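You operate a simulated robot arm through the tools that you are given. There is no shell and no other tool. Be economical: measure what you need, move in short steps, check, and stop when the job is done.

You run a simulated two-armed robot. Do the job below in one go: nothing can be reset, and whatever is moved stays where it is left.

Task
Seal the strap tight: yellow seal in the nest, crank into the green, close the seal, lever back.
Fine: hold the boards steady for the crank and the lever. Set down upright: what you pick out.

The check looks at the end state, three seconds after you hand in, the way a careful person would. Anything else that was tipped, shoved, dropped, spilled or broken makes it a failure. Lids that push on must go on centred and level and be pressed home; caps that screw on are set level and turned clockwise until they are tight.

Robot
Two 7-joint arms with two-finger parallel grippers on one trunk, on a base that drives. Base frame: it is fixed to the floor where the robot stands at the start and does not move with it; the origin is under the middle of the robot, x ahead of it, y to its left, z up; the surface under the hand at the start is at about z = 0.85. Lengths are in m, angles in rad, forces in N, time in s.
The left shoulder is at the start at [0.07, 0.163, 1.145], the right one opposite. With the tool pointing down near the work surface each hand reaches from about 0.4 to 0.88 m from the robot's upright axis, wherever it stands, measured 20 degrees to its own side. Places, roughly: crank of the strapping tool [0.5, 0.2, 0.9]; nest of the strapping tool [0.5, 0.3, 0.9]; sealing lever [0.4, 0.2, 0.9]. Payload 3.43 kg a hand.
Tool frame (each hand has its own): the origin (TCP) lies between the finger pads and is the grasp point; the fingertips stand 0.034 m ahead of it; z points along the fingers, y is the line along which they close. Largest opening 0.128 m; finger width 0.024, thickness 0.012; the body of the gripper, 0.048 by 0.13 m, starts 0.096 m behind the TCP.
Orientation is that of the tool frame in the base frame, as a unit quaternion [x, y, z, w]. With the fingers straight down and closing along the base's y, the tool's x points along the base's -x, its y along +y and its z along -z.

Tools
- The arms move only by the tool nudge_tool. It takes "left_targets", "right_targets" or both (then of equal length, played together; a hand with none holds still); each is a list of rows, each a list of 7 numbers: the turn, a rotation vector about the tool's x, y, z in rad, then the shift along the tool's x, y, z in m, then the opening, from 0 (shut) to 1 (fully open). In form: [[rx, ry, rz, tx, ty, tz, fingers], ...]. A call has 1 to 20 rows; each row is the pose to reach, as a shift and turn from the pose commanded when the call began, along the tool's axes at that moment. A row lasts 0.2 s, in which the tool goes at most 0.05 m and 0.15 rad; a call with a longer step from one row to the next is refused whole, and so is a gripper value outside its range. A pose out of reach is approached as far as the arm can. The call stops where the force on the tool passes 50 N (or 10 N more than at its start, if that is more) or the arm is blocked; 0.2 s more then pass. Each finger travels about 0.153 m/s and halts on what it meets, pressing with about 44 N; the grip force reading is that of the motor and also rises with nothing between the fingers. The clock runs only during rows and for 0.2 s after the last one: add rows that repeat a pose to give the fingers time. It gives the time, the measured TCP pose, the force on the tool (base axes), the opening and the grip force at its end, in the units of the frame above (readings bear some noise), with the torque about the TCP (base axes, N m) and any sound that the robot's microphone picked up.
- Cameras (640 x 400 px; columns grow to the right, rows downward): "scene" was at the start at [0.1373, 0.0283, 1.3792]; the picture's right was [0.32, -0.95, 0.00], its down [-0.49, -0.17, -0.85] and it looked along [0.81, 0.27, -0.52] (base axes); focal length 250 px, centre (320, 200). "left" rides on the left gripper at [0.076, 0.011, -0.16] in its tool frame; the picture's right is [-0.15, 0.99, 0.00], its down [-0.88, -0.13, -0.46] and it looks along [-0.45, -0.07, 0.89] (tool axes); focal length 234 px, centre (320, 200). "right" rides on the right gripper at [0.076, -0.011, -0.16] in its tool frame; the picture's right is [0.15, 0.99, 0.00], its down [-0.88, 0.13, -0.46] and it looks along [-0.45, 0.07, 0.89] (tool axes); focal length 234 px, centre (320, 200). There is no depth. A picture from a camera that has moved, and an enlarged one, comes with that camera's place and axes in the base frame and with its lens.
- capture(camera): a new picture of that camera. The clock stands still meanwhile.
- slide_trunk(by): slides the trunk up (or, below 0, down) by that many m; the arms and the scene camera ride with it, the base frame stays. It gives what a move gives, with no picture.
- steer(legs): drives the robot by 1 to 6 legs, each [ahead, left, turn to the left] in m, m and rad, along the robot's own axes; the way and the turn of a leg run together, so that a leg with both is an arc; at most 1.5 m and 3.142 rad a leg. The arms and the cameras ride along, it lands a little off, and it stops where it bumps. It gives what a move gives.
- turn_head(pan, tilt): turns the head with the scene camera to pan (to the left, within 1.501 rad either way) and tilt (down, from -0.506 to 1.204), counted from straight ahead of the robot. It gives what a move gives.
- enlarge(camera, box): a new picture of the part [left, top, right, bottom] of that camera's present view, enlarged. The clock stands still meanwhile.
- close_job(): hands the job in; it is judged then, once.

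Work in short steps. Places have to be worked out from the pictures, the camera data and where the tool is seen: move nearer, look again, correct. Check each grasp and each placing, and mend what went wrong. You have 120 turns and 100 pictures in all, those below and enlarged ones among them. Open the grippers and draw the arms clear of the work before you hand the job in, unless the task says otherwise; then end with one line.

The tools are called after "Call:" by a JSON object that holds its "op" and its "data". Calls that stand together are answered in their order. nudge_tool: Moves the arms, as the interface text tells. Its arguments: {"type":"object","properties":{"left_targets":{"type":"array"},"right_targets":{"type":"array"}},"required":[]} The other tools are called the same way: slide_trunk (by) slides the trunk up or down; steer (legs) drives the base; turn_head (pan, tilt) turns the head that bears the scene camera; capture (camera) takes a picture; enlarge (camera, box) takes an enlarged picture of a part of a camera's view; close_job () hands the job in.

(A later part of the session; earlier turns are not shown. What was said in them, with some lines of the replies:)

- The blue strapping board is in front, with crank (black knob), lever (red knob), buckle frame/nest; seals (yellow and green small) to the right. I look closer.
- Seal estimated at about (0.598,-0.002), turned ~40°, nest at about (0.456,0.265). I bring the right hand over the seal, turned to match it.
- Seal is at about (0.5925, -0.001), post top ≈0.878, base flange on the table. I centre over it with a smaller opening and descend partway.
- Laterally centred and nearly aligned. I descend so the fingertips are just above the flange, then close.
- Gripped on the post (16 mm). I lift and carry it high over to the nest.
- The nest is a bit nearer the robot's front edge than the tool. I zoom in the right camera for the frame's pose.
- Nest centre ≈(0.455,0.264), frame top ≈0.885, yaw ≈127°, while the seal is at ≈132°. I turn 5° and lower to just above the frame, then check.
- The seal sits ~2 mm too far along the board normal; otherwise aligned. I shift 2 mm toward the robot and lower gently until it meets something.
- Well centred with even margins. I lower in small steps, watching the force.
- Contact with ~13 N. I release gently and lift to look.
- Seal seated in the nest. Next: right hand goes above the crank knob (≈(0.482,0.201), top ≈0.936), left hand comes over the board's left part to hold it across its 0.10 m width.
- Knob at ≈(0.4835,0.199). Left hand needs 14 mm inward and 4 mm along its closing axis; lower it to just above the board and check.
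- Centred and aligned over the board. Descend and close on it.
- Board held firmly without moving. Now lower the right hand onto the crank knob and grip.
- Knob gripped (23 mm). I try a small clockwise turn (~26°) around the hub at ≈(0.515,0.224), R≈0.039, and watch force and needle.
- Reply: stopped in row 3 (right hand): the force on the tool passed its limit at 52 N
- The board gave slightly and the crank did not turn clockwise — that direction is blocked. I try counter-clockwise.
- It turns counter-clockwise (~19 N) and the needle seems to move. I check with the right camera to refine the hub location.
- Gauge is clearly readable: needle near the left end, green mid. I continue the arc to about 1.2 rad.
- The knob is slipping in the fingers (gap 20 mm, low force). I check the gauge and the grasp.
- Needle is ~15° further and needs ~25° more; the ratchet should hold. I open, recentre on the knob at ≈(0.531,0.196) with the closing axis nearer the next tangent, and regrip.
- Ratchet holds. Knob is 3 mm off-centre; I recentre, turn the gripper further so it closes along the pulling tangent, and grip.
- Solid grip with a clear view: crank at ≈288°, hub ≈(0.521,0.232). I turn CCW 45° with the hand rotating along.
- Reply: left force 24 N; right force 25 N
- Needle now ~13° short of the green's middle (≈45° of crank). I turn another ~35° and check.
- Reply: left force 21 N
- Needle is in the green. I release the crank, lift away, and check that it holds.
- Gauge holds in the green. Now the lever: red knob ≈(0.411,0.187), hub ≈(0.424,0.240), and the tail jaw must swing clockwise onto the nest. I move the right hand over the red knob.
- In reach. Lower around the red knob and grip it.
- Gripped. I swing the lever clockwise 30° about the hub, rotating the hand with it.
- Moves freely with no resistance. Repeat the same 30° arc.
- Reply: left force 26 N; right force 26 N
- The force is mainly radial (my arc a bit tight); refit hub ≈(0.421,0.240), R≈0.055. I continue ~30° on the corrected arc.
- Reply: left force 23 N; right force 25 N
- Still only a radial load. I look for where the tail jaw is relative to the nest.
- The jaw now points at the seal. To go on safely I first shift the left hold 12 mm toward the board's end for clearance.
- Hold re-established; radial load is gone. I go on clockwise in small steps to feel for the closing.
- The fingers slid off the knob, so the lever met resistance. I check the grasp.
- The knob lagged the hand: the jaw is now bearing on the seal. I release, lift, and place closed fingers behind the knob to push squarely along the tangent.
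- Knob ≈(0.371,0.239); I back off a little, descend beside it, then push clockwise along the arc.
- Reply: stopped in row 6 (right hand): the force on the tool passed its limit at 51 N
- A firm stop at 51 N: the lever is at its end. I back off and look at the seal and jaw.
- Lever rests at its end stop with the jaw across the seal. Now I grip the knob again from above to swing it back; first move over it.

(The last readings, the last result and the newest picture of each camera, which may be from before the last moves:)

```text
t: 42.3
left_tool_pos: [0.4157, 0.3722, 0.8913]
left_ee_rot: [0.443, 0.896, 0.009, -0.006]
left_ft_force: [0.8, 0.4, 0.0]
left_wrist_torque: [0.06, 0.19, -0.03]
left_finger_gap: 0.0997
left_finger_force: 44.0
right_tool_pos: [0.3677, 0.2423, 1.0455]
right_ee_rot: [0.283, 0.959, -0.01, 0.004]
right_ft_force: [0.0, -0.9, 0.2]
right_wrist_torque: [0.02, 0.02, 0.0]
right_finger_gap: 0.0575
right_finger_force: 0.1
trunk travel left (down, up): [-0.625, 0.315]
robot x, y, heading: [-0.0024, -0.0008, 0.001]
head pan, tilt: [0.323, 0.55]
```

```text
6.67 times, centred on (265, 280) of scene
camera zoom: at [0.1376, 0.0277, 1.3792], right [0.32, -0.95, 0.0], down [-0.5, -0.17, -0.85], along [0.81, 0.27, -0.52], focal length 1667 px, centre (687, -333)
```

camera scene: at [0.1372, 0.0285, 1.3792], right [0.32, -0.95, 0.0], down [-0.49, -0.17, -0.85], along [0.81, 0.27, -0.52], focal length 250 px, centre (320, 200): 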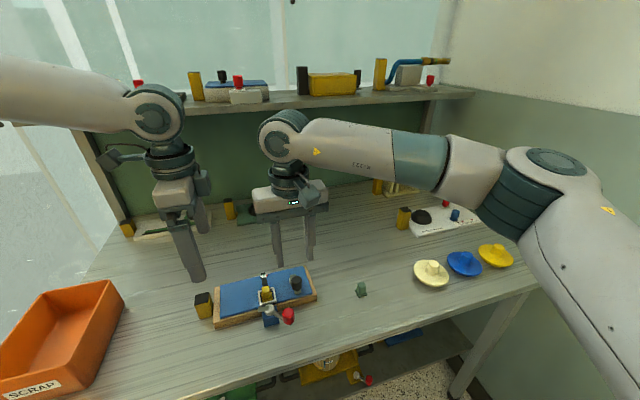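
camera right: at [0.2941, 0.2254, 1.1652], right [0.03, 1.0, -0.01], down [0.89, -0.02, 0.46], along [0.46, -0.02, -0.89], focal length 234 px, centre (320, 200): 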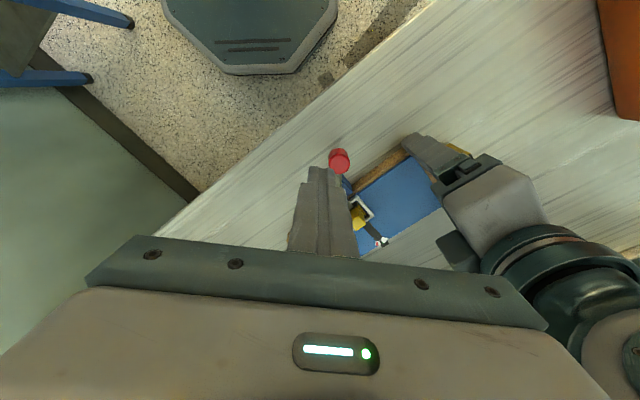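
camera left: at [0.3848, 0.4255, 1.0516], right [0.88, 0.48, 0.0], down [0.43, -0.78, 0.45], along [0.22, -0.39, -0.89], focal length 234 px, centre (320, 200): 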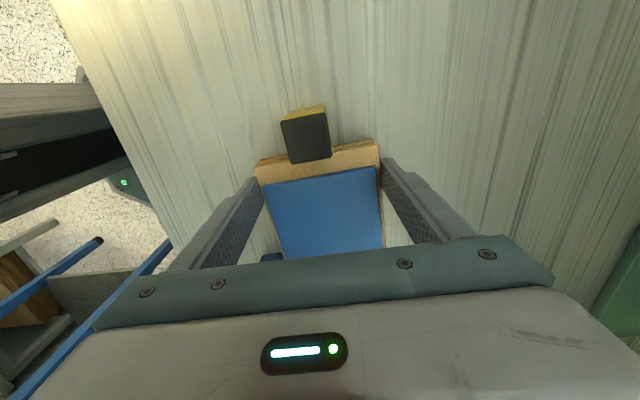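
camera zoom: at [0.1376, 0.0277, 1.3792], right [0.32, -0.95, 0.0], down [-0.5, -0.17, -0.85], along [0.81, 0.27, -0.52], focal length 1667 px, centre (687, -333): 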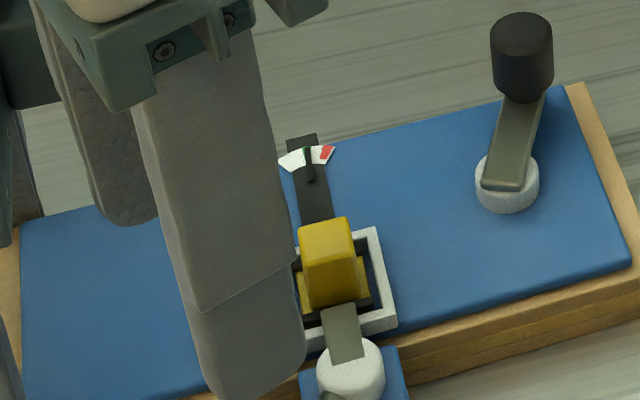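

Relative to the tool axis, the knob is 12 mm along +y of the tool. I shift, descend and grip.

Call:
{"op": "nudge_tool", "data": {"right_targets": [[0, 0, 0, 0, 0.0118, 0.0, 0.45], [0, 0, 0, 0, 0.0118, 0.04, 0.45], [0, 0, 0, 0, 0.0118, 0.08, 0.45], [0, 0, 0, 0, 0.0118, 0.1, 0.45], [0, 0, 0, 0, 0.0118, 0.1, 0.3], [0, 0, 0, 0, 0.0118, 0.1, 0.15], [0, 0, 0, 0, 0.0118, 0.1, 0.1]]}}

Call:
{"op": "enlarge", "data": {"camera": "right", "box": [220, 100, 420, 225]}}

```text
t: 43.9
left_tool_pos: [0.416, 0.3731, 0.891]
left_ee_rot: [0.444, 0.896, 0.007, -0.006]
left_ft_force: [-2.2, -0.5, 3.0]
left_wrist_torque: [-0.55, 0.67, -0.38]
left_finger_gap: 0.0995
left_finger_force: 44.1
right_tool_pos: [0.3768, 0.2493, 0.9441]
right_ee_rot: [0.284, 0.959, -0.01, 0.005]
right_ft_force: [3.0, 1.6, -0.9]
right_wrist_torque: [0.23, -0.36, 0.11]
right_finger_gap: 0.0225
right_finger_force: 43.7
trunk travel left (down, up): [-0.625, 0.315]
robot x, y, heading: [0.0006, -0.0002, -0.002]
head pan, tilt: [0.323, 0.55]
```

```text
3.20 times, centred on (320, 162) of right
camera zoom: at [0.3055, 0.2841, 1.1023], right [0.42, 0.91, -0.02], down [0.81, -0.36, 0.47], along [0.42, -0.21, -0.88], focal length 749 px, centre (320, 320)
```

zoom: 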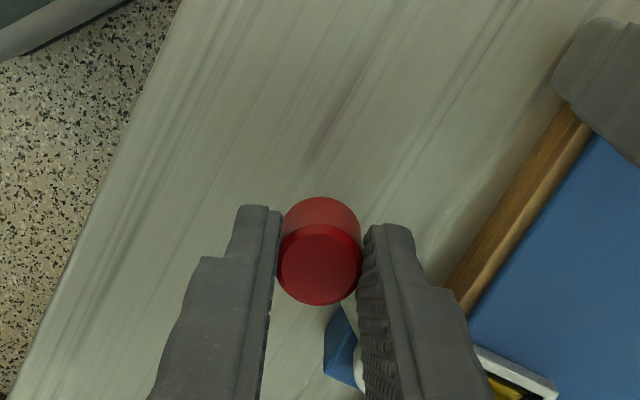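

Firm, low-force grip. Swing the lever back counter-clockwise 30°, rotating with it.

Call:
{"op": "nudge_tool", "data": {"right_targets": [[0, 0, -0.087, -0.0025, -0.004, 0, 0.1], [0, 0, -0.174, -0.0054, -0.0077, 0, 0.1], [0, 0, -0.262, -0.0086, -0.0112, 0, 0.1], [0, 0, -0.349, -0.0121, -0.0144, 0, 0.1], [0, 0, -0.436, -0.0158, -0.0172, 0, 0.1], [0, 0, -0.524, -0.0198, -0.0198, 0, 0.1]]}}

Call:
{"op": "enlarge", "data": {"camera": "right", "box": [220, 100, 420, 225]}}

```text
t: 45.3
left_tool_pos: [0.4159, 0.3734, 0.8911]
left_ee_rot: [0.444, 0.896, 0.006, -0.005]
left_ft_force: [-6.5, -6.2, 8.5]
left_wrist_torque: [-1.3, 1.06, -0.89]
left_finger_gap: 0.0995
left_finger_force: 43.9
right_tool_pos: [0.3819, 0.2216, 0.9449]
right_ee_rot: [0.026, 1.0, -0.01, 0.002]
right_ft_force: [6.5, 6.4, -6.9]
right_wrist_torque: [0.43, -0.87, 0.03]
right_finger_gap: 0.0222
right_finger_force: 43.9
trunk travel left (down, up): [-0.625, 0.315]
robot x, y, heading: [-0.0008, 0.0005, 0.005]
head pan, tilt: [0.323, 0.55]
```

```text
3.20 times, centred on (320, 162) of right
camera zoom: at [0.3043, 0.2172, 1.1041], right [-0.1, 1.0, -0.02], down [0.88, 0.1, 0.46], along [0.46, 0.03, -0.89], focal length 749 px, centre (320, 320)
```

zoom: 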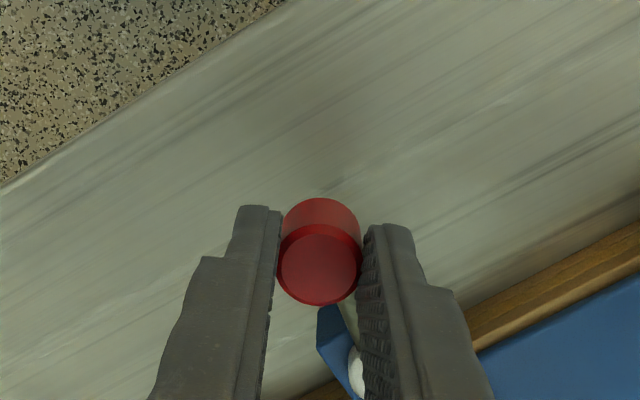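

Going well; repeat the same 30° arc.

Call:
{"op": "nudge_tool", "data": {"right_targets": [[0, 0, -0.087, -0.0025, -0.004, 0, 0.1], [0, 0, -0.174, -0.0054, -0.0077, 0, 0.1], [0, 0, -0.262, -0.0086, -0.0112, 0, 0.1], [0, 0, -0.349, -0.0121, -0.0144, 0, 0.1], [0, 0, -0.436, -0.0158, -0.0172, 0, 0.1], [0, 0, -0.524, -0.0198, -0.0198, 0, 0.1]]}}

Call:
{"op": "enlarge", "data": {"camera": "right", "box": [220, 100, 420, 225]}}

```text
t: 46.7
left_tool_pos: [0.4155, 0.3733, 0.8903]
left_ee_rot: [0.443, 0.896, 0.008, -0.005]
left_ft_force: [-1.1, -7.4, 1.5]
left_wrist_torque: [-0.7, 0.64, -0.16]
left_finger_gap: 0.0996
left_finger_force: 43.8
right_tool_pos: [0.4002, 0.2014, 0.9447]
right_ee_rot: [-0.235, 0.972, -0.01, -0.002]
right_ft_force: [1.0, 5.6, -0.2]
right_wrist_torque: [0.66, -0.41, 0.02]
right_finger_gap: 0.0222
right_finger_force: 44.5
trunk travel left (down, up): [-0.625, 0.315]
robot x, y, heading: [-0.0011, -0.0003, 0.001]
head pan, tilt: [0.323, 0.55]
```

```text
3.20 times, centred on (320, 162) of right
camera zoom: at [0.3366, 0.1594, 1.1053], right [-0.58, 0.81, -0.02], down [0.72, 0.53, 0.45], along [0.37, 0.25, -0.9], focal length 749 px, centre (320, 320)
```

zoom: 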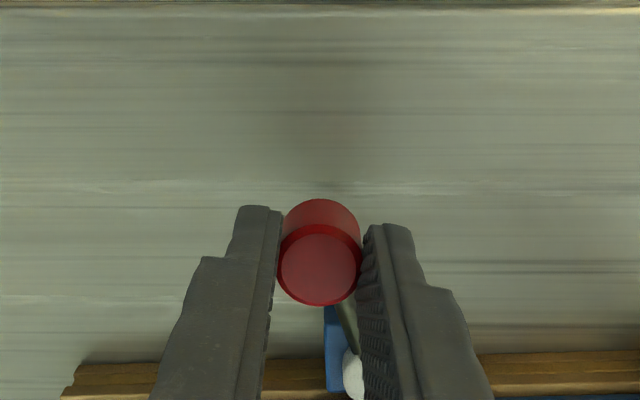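

Now ~237°; another ~19° to the start position.

Call:
{"op": "nudge_tool", "data": {"right_targets": [[0, 0, -0.087, -0.0025, -0.004, 0, 0.1], [0, 0, -0.174, -0.0054, -0.0077, 0, 0.1], [0, 0, -0.262, -0.0086, -0.0112, 0, 0.1], [0, 0, -0.349, -0.0121, -0.0144, 0, 0.1]]}}

Call:
{"op": "enlarge", "data": {"camera": "scene", "box": [200, 240, 320, 340]}}

```text
t: 47.7
left_tool_pos: [0.4167, 0.3724, 0.8912]
left_ee_rot: [0.443, 0.896, 0.007, -0.006]
left_ft_force: [4.9, 5.1, 0.3]
left_wrist_torque: [-0.68, 0.42, 0.88]
left_finger_gap: 0.0994
left_finger_force: 43.6
right_tool_pos: [0.4175, 0.1927, 0.9455]
right_ee_rot: [-0.4, 0.917, -0.012, -0.003]
right_ft_force: [-5.2, -4.5, 0.0]
right_wrist_torque: [0.36, 0.05, 0.06]
right_finger_gap: 0.0221
right_finger_force: 44.1
trunk travel left (down, up): [-0.625, 0.315]
robot x, y, heading: [-0.0002, -0.001, -0.0]
head pan, tilt: [0.323, 0.55]
```

```text
4.00 times, centred on (260, 290) of scene
camera zoom: at [0.1376, 0.0282, 1.3791], right [0.32, -0.95, 0.0], down [-0.5, -0.17, -0.85], along [0.81, 0.27, -0.52], focal length 1000 px, centre (560, -160)
```

zoom: 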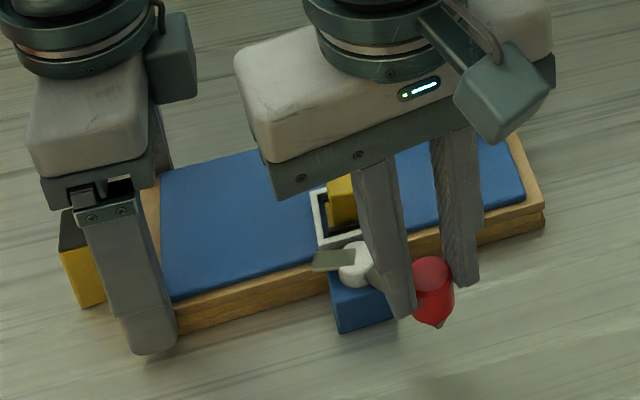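

Jaw is back nearly as at the start. I nudge a few degrees further to feel the stop.

Call:
{"op": "nudge_tool", "data": {"right_targets": [[0, 0, -0.04, -0.001, -0.0016, 0, 0.1], [0, 0, -0.07, -0.002, -0.0032, 0, 0.1], [0, 0, -0.1, -0.0031, -0.0047, 0, 0.1]]}}

```text
t: 48.5
left_tool_pos: [0.4159, 0.374, 0.892]
left_ee_rot: [0.442, 0.897, 0.009, -0.006]
left_ft_force: [13.5, 12.2, -0.6]
left_wrist_torque: [0.09, 0.44, 2.38]
left_finger_gap: 0.0995
left_finger_force: 44.1
right_tool_pos: [0.4217, 0.1914, 0.9455]
right_ee_rot: [-0.445, 0.895, -0.009, -0.005]
right_ft_force: [-13.4, -12.0, 1.7]
right_wrist_torque: [-0.07, 0.46, 0.18]
right_finger_gap: 0.0219
right_finger_force: 44.5
trunk travel left (down, up): [-0.625, 0.315]
robot x, y, heading: [-0.0017, -0.0002, -0.0]
head pan, tilt: [0.323, 0.55]
```

Resistance appears — lever is at its rest stop. Release both hands slowly and lift clear.

Call:
{"op": "nudge_tool", "data": {"right_targets": [[0, 0, 0, 0, 0, 0, 0.25], [0, 0, 0, 0, 0, 0, 0.45], [0, 0, 0, 0, 0, -0.04, 0.45], [0, 0, 0, 0, 0, -0.08, 0.45], [0, 0, 0, 0, 0, -0.12, 0.45], [0, 0, 0, 0.03, -0.03, -0.15, 0.45], [0, 0, 0, 0.03, -0.07, -0.17, 0.45], [0, 0, 0, 0.03, -0.11, -0.18, 0.45], [0, 0, 0, 0.02, -0.15, -0.18, 0.45], [0, 0, 0, 0.02, -0.19, -0.18, 0.45]]}}

Call:
{"op": "enlarge", "data": {"camera": "scene", "box": [200, 240, 320, 340]}}

Call:
{"op": "enlarge", "data": {"camera": "scene", "box": [245, 260, 285, 310]}}

```text
refused: row 6 steps farther than a row can; nothing moved
```

```text
4.00 times, centred on (260, 290) of scene
camera zoom: at [0.1375, 0.0283, 1.3792], right [0.32, -0.95, 0.0], down [-0.5, -0.17, -0.85], along [0.81, 0.27, -0.52], focal length 1000 px, centre (560, -160)
```

zoom: 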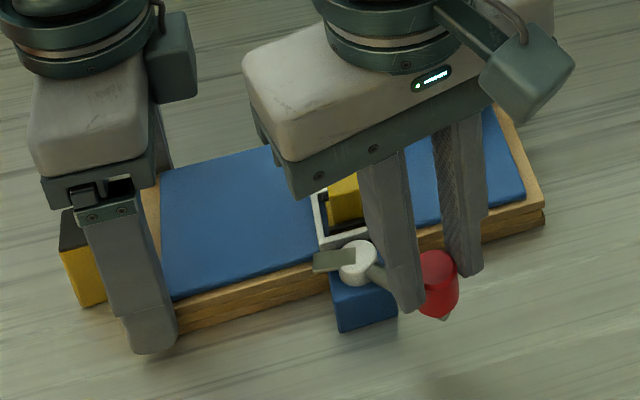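

```text
8.00 times, centred on (265, 285) of scene
camera zoom: at [0.1375, 0.0283, 1.3792], right [0.32, -0.95, 0.0], down [-0.5, -0.17, -0.85], along [0.81, 0.27, -0.52], focal length 2001 px, centre (760, -480)
```

zoom: 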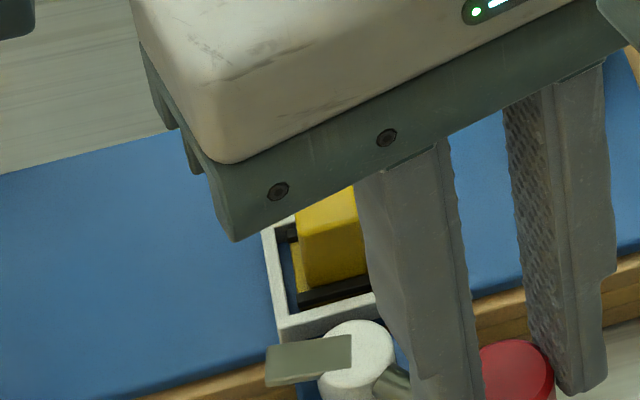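

A row was too long; I repeat with shorter steps (tool y negative leads to the robot's right).

Call:
{"op": "nudge_tool", "data": {"right_targets": [[0, 0, 0, 0, 0, 0, 0.25], [0, 0, 0, 0, 0, 0, 0.45], [0, 0, 0, 0, 0, -0.04, 0.45], [0, 0, 0, 0, 0, -0.08, 0.45], [0, 0, 0, 0, 0, -0.12, 0.45], [0, 0, 0, 0, -0.035, -0.14, 0.45], [0, 0, 0, 0, -0.075, -0.15, 0.45], [0, 0, 0, 0, -0.115, -0.15, 0.45], [0, 0, 0, 0, -0.155, -0.15, 0.45], [0, 0, 0, 0, -0.195, -0.15, 0.45]]}}

Call:
{"op": "enlarge", "data": {"camera": "scene", "box": [200, 240, 320, 340]}}

Call:
{"op": "enlarge", "data": {"camera": "scene", "box": [240, 262, 300, 302]}}

```text
t: 50.7
left_tool_pos: [0.4144, 0.3728, 0.8918]
left_ee_rot: [0.444, 0.896, 0.008, -0.006]
left_ft_force: [0.6, -1.3, -0.4]
left_wrist_torque: [0.36, 0.15, -0.03]
left_finger_gap: 0.0996
left_finger_force: 44.2
right_tool_pos: [0.5801, 0.0752, 1.0986]
right_ee_rot: [-0.445, 0.896, -0.01, -0.003]
right_ft_force: [0.0, 0.5, 0.8]
right_wrist_torque: [0.01, 0.04, 0.0]
right_finger_gap: 0.0577
right_finger_force: 0.1
trunk travel left (down, up): [-0.625, 0.315]
robot x, y, heading: [-0.0005, -0.0021, -0.005]
head pan, tilt: [0.323, 0.55]
```

```text
4.00 times, centred on (260, 290) of scene
camera zoom: at [0.1382, 0.0273, 1.3791], right [0.32, -0.95, 0.0], down [-0.5, -0.17, -0.85], along [0.81, 0.27, -0.52], focal length 1000 px, centre (560, -160)
```

zoom: 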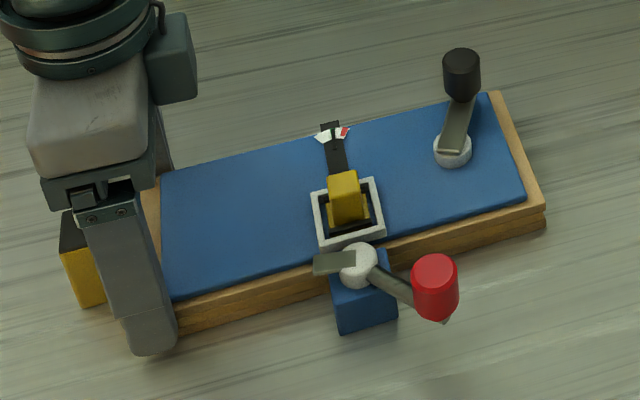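

```text
10.00 times, centred on (270, 282) of scene
camera zoom: at [0.1382, 0.0273, 1.3791], right [0.32, -0.95, 0.0], down [-0.5, -0.17, -0.85], along [0.81, 0.27, -0.52], focal length 2501 px, centre (820, -620)
```

zoom: 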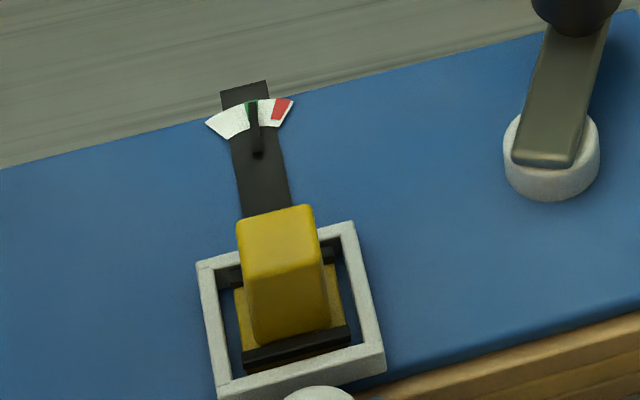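

A black clamp bar now lies over the seal's flange: it has been closed. I check the needle closely.

Call:
{"op": "enlarge", "data": {"camera": "scene", "box": [255, 266, 273, 278]}}

Call:
{"op": "capture", "data": {"camera": "right"}}

```text
16.00 times, centred on (264, 272) of scene
camera zoom: at [0.1382, 0.0273, 1.3791], right [0.32, -0.95, 0.0], down [-0.5, -0.17, -0.85], along [0.81, 0.27, -0.52], focal length 4002 px, centre (1216, -952)
```

zoom: 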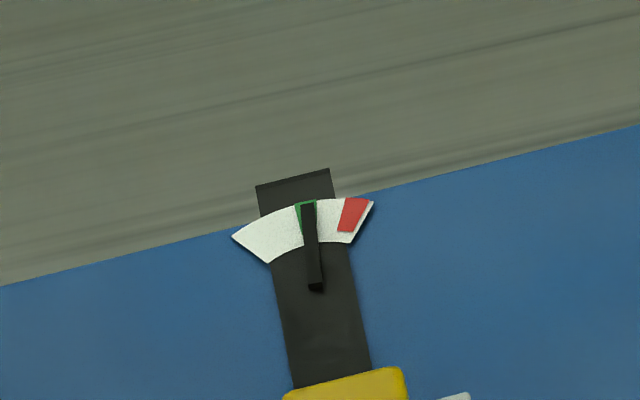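

```text
19 pictures are left
camera right: at [0.5416, 0.0118, 1.2595], right [-0.88, 0.48, -0.01], down [0.43, 0.79, 0.44], along [0.22, 0.38, -0.9], focal length 234 px, centre (320, 200)
```

right: 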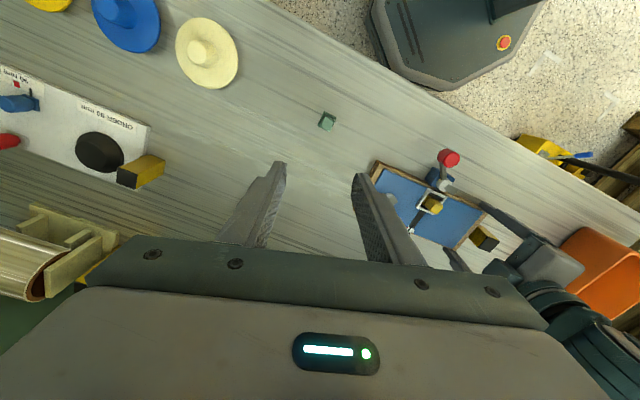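

Needle tip sits within the green. One more view of the gauge from the right camera for parallax, then release the left hand.

Call:
{"op": "enlarge", "data": {"camera": "right", "box": [395, 190, 455, 245]}}

Call:
{"op": "nudge_tool", "data": {"left_targets": [[0, 0, 0, 0, 0, 0, 0.85], [0, 0, 0, 0, 0, 0, 1], [0, 0, 0, 0, 0, 0, 1], [0, 0, 0, 0, 0, -0.04, 1], [0, 0, 0, 0, 0, -0.08, 1], [0, 0, 0, 0, 0, -0.12, 1], [0, 0, 0, 0, 0, -0.16, 1], [0, 0, 0, 0.03, 0.03, -0.18, 1], [0, 0, 0, 0.06, 0.06, -0.19, 1], [0, 0, 0, 0.09, 0.09, -0.2, 1]]}}

Call:
{"op": "capture", "data": {"camera": "scene"}}

Call:
{"op": "enlarge", "data": {"camera": "scene", "box": [180, 240, 340, 340]}}

```text
7.27 times, centred on (425, 218) of right
camera zoom: at [0.5416, 0.0118, 1.2595], right [-0.88, 0.48, -0.01], down [0.43, 0.79, 0.44], along [0.22, 0.38, -0.9], focal length 1703 px, centre (-444, 73)
```

zoom: 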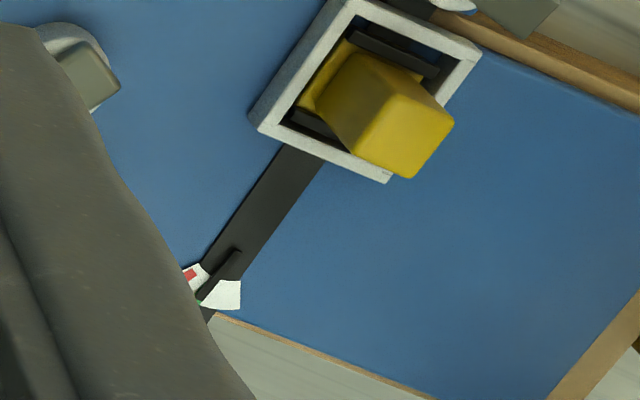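

```text
t: 52.9
left_tool_pos: [0.4332, 0.4956, 1.0936]
left_ee_rot: [0.443, 0.896, 0.006, -0.005]
left_ft_force: [0.0, -0.7, 0.7]
left_wrist_torque: [-0.04, 0.02, 0.01]
left_finger_gap: 0.1277
left_finger_force: 0.0
right_tool_pos: [0.5777, 0.0781, 1.0987]
right_ee_rot: [-0.443, 0.896, -0.011, -0.003]
right_ft_force: [0.0, 0.3, 0.6]
right_wrist_torque: [0.0, -0.02, 0.02]
right_finger_gap: 0.0577
right_finger_force: 0.0
trunk travel left (down, up): [-0.625, 0.315]
robot x, y, heading: [0.0011, -0.0014, 0.003]
head pan, tilt: [0.323, 0.55]
```

```text
17 pictures are left
camera scene: at [0.1371, 0.0293, 1.3792], right [0.32, -0.95, 0.0], down [-0.49, -0.17, -0.85], along [0.81, 0.27, -0.52], focal length 250 px, centre (320, 200)
```

scene: 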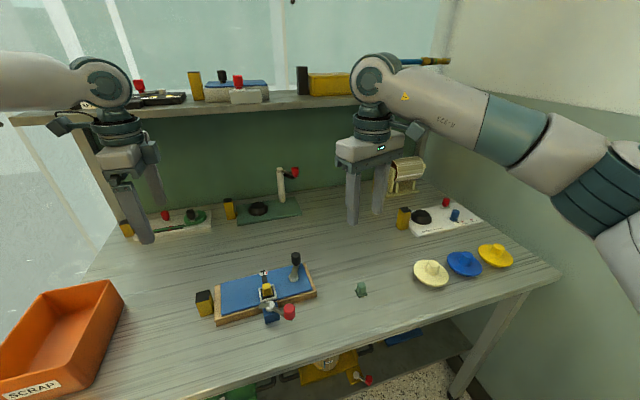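

```text
4.00 times, centred on (260, 290) of scene
camera zoom: at [0.1371, 0.0293, 1.3792], right [0.32, -0.95, 0.0], down [-0.49, -0.17, -0.85], along [0.81, 0.27, -0.52], focal length 1000 px, centre (560, -160)
```

zoom: 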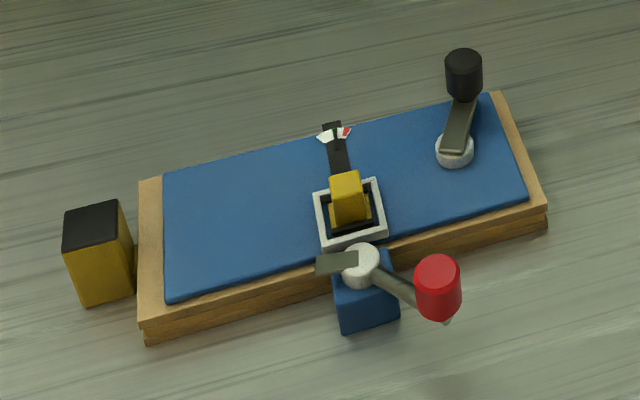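

Both clamp bars are over the seal, the needle is in the green, the lever is back at its start, nothing else has been disturbed and both arms are clear. I hand in.

Call:
{"op": "close_job", "data": {}}

```text
The job is handed in.
```

The strap is sealed tight: the yellow seal is in the nest and closed, the needle is in the green, and the lever is back at its start. The board slid a few millimetres while I worked the crank and lever.
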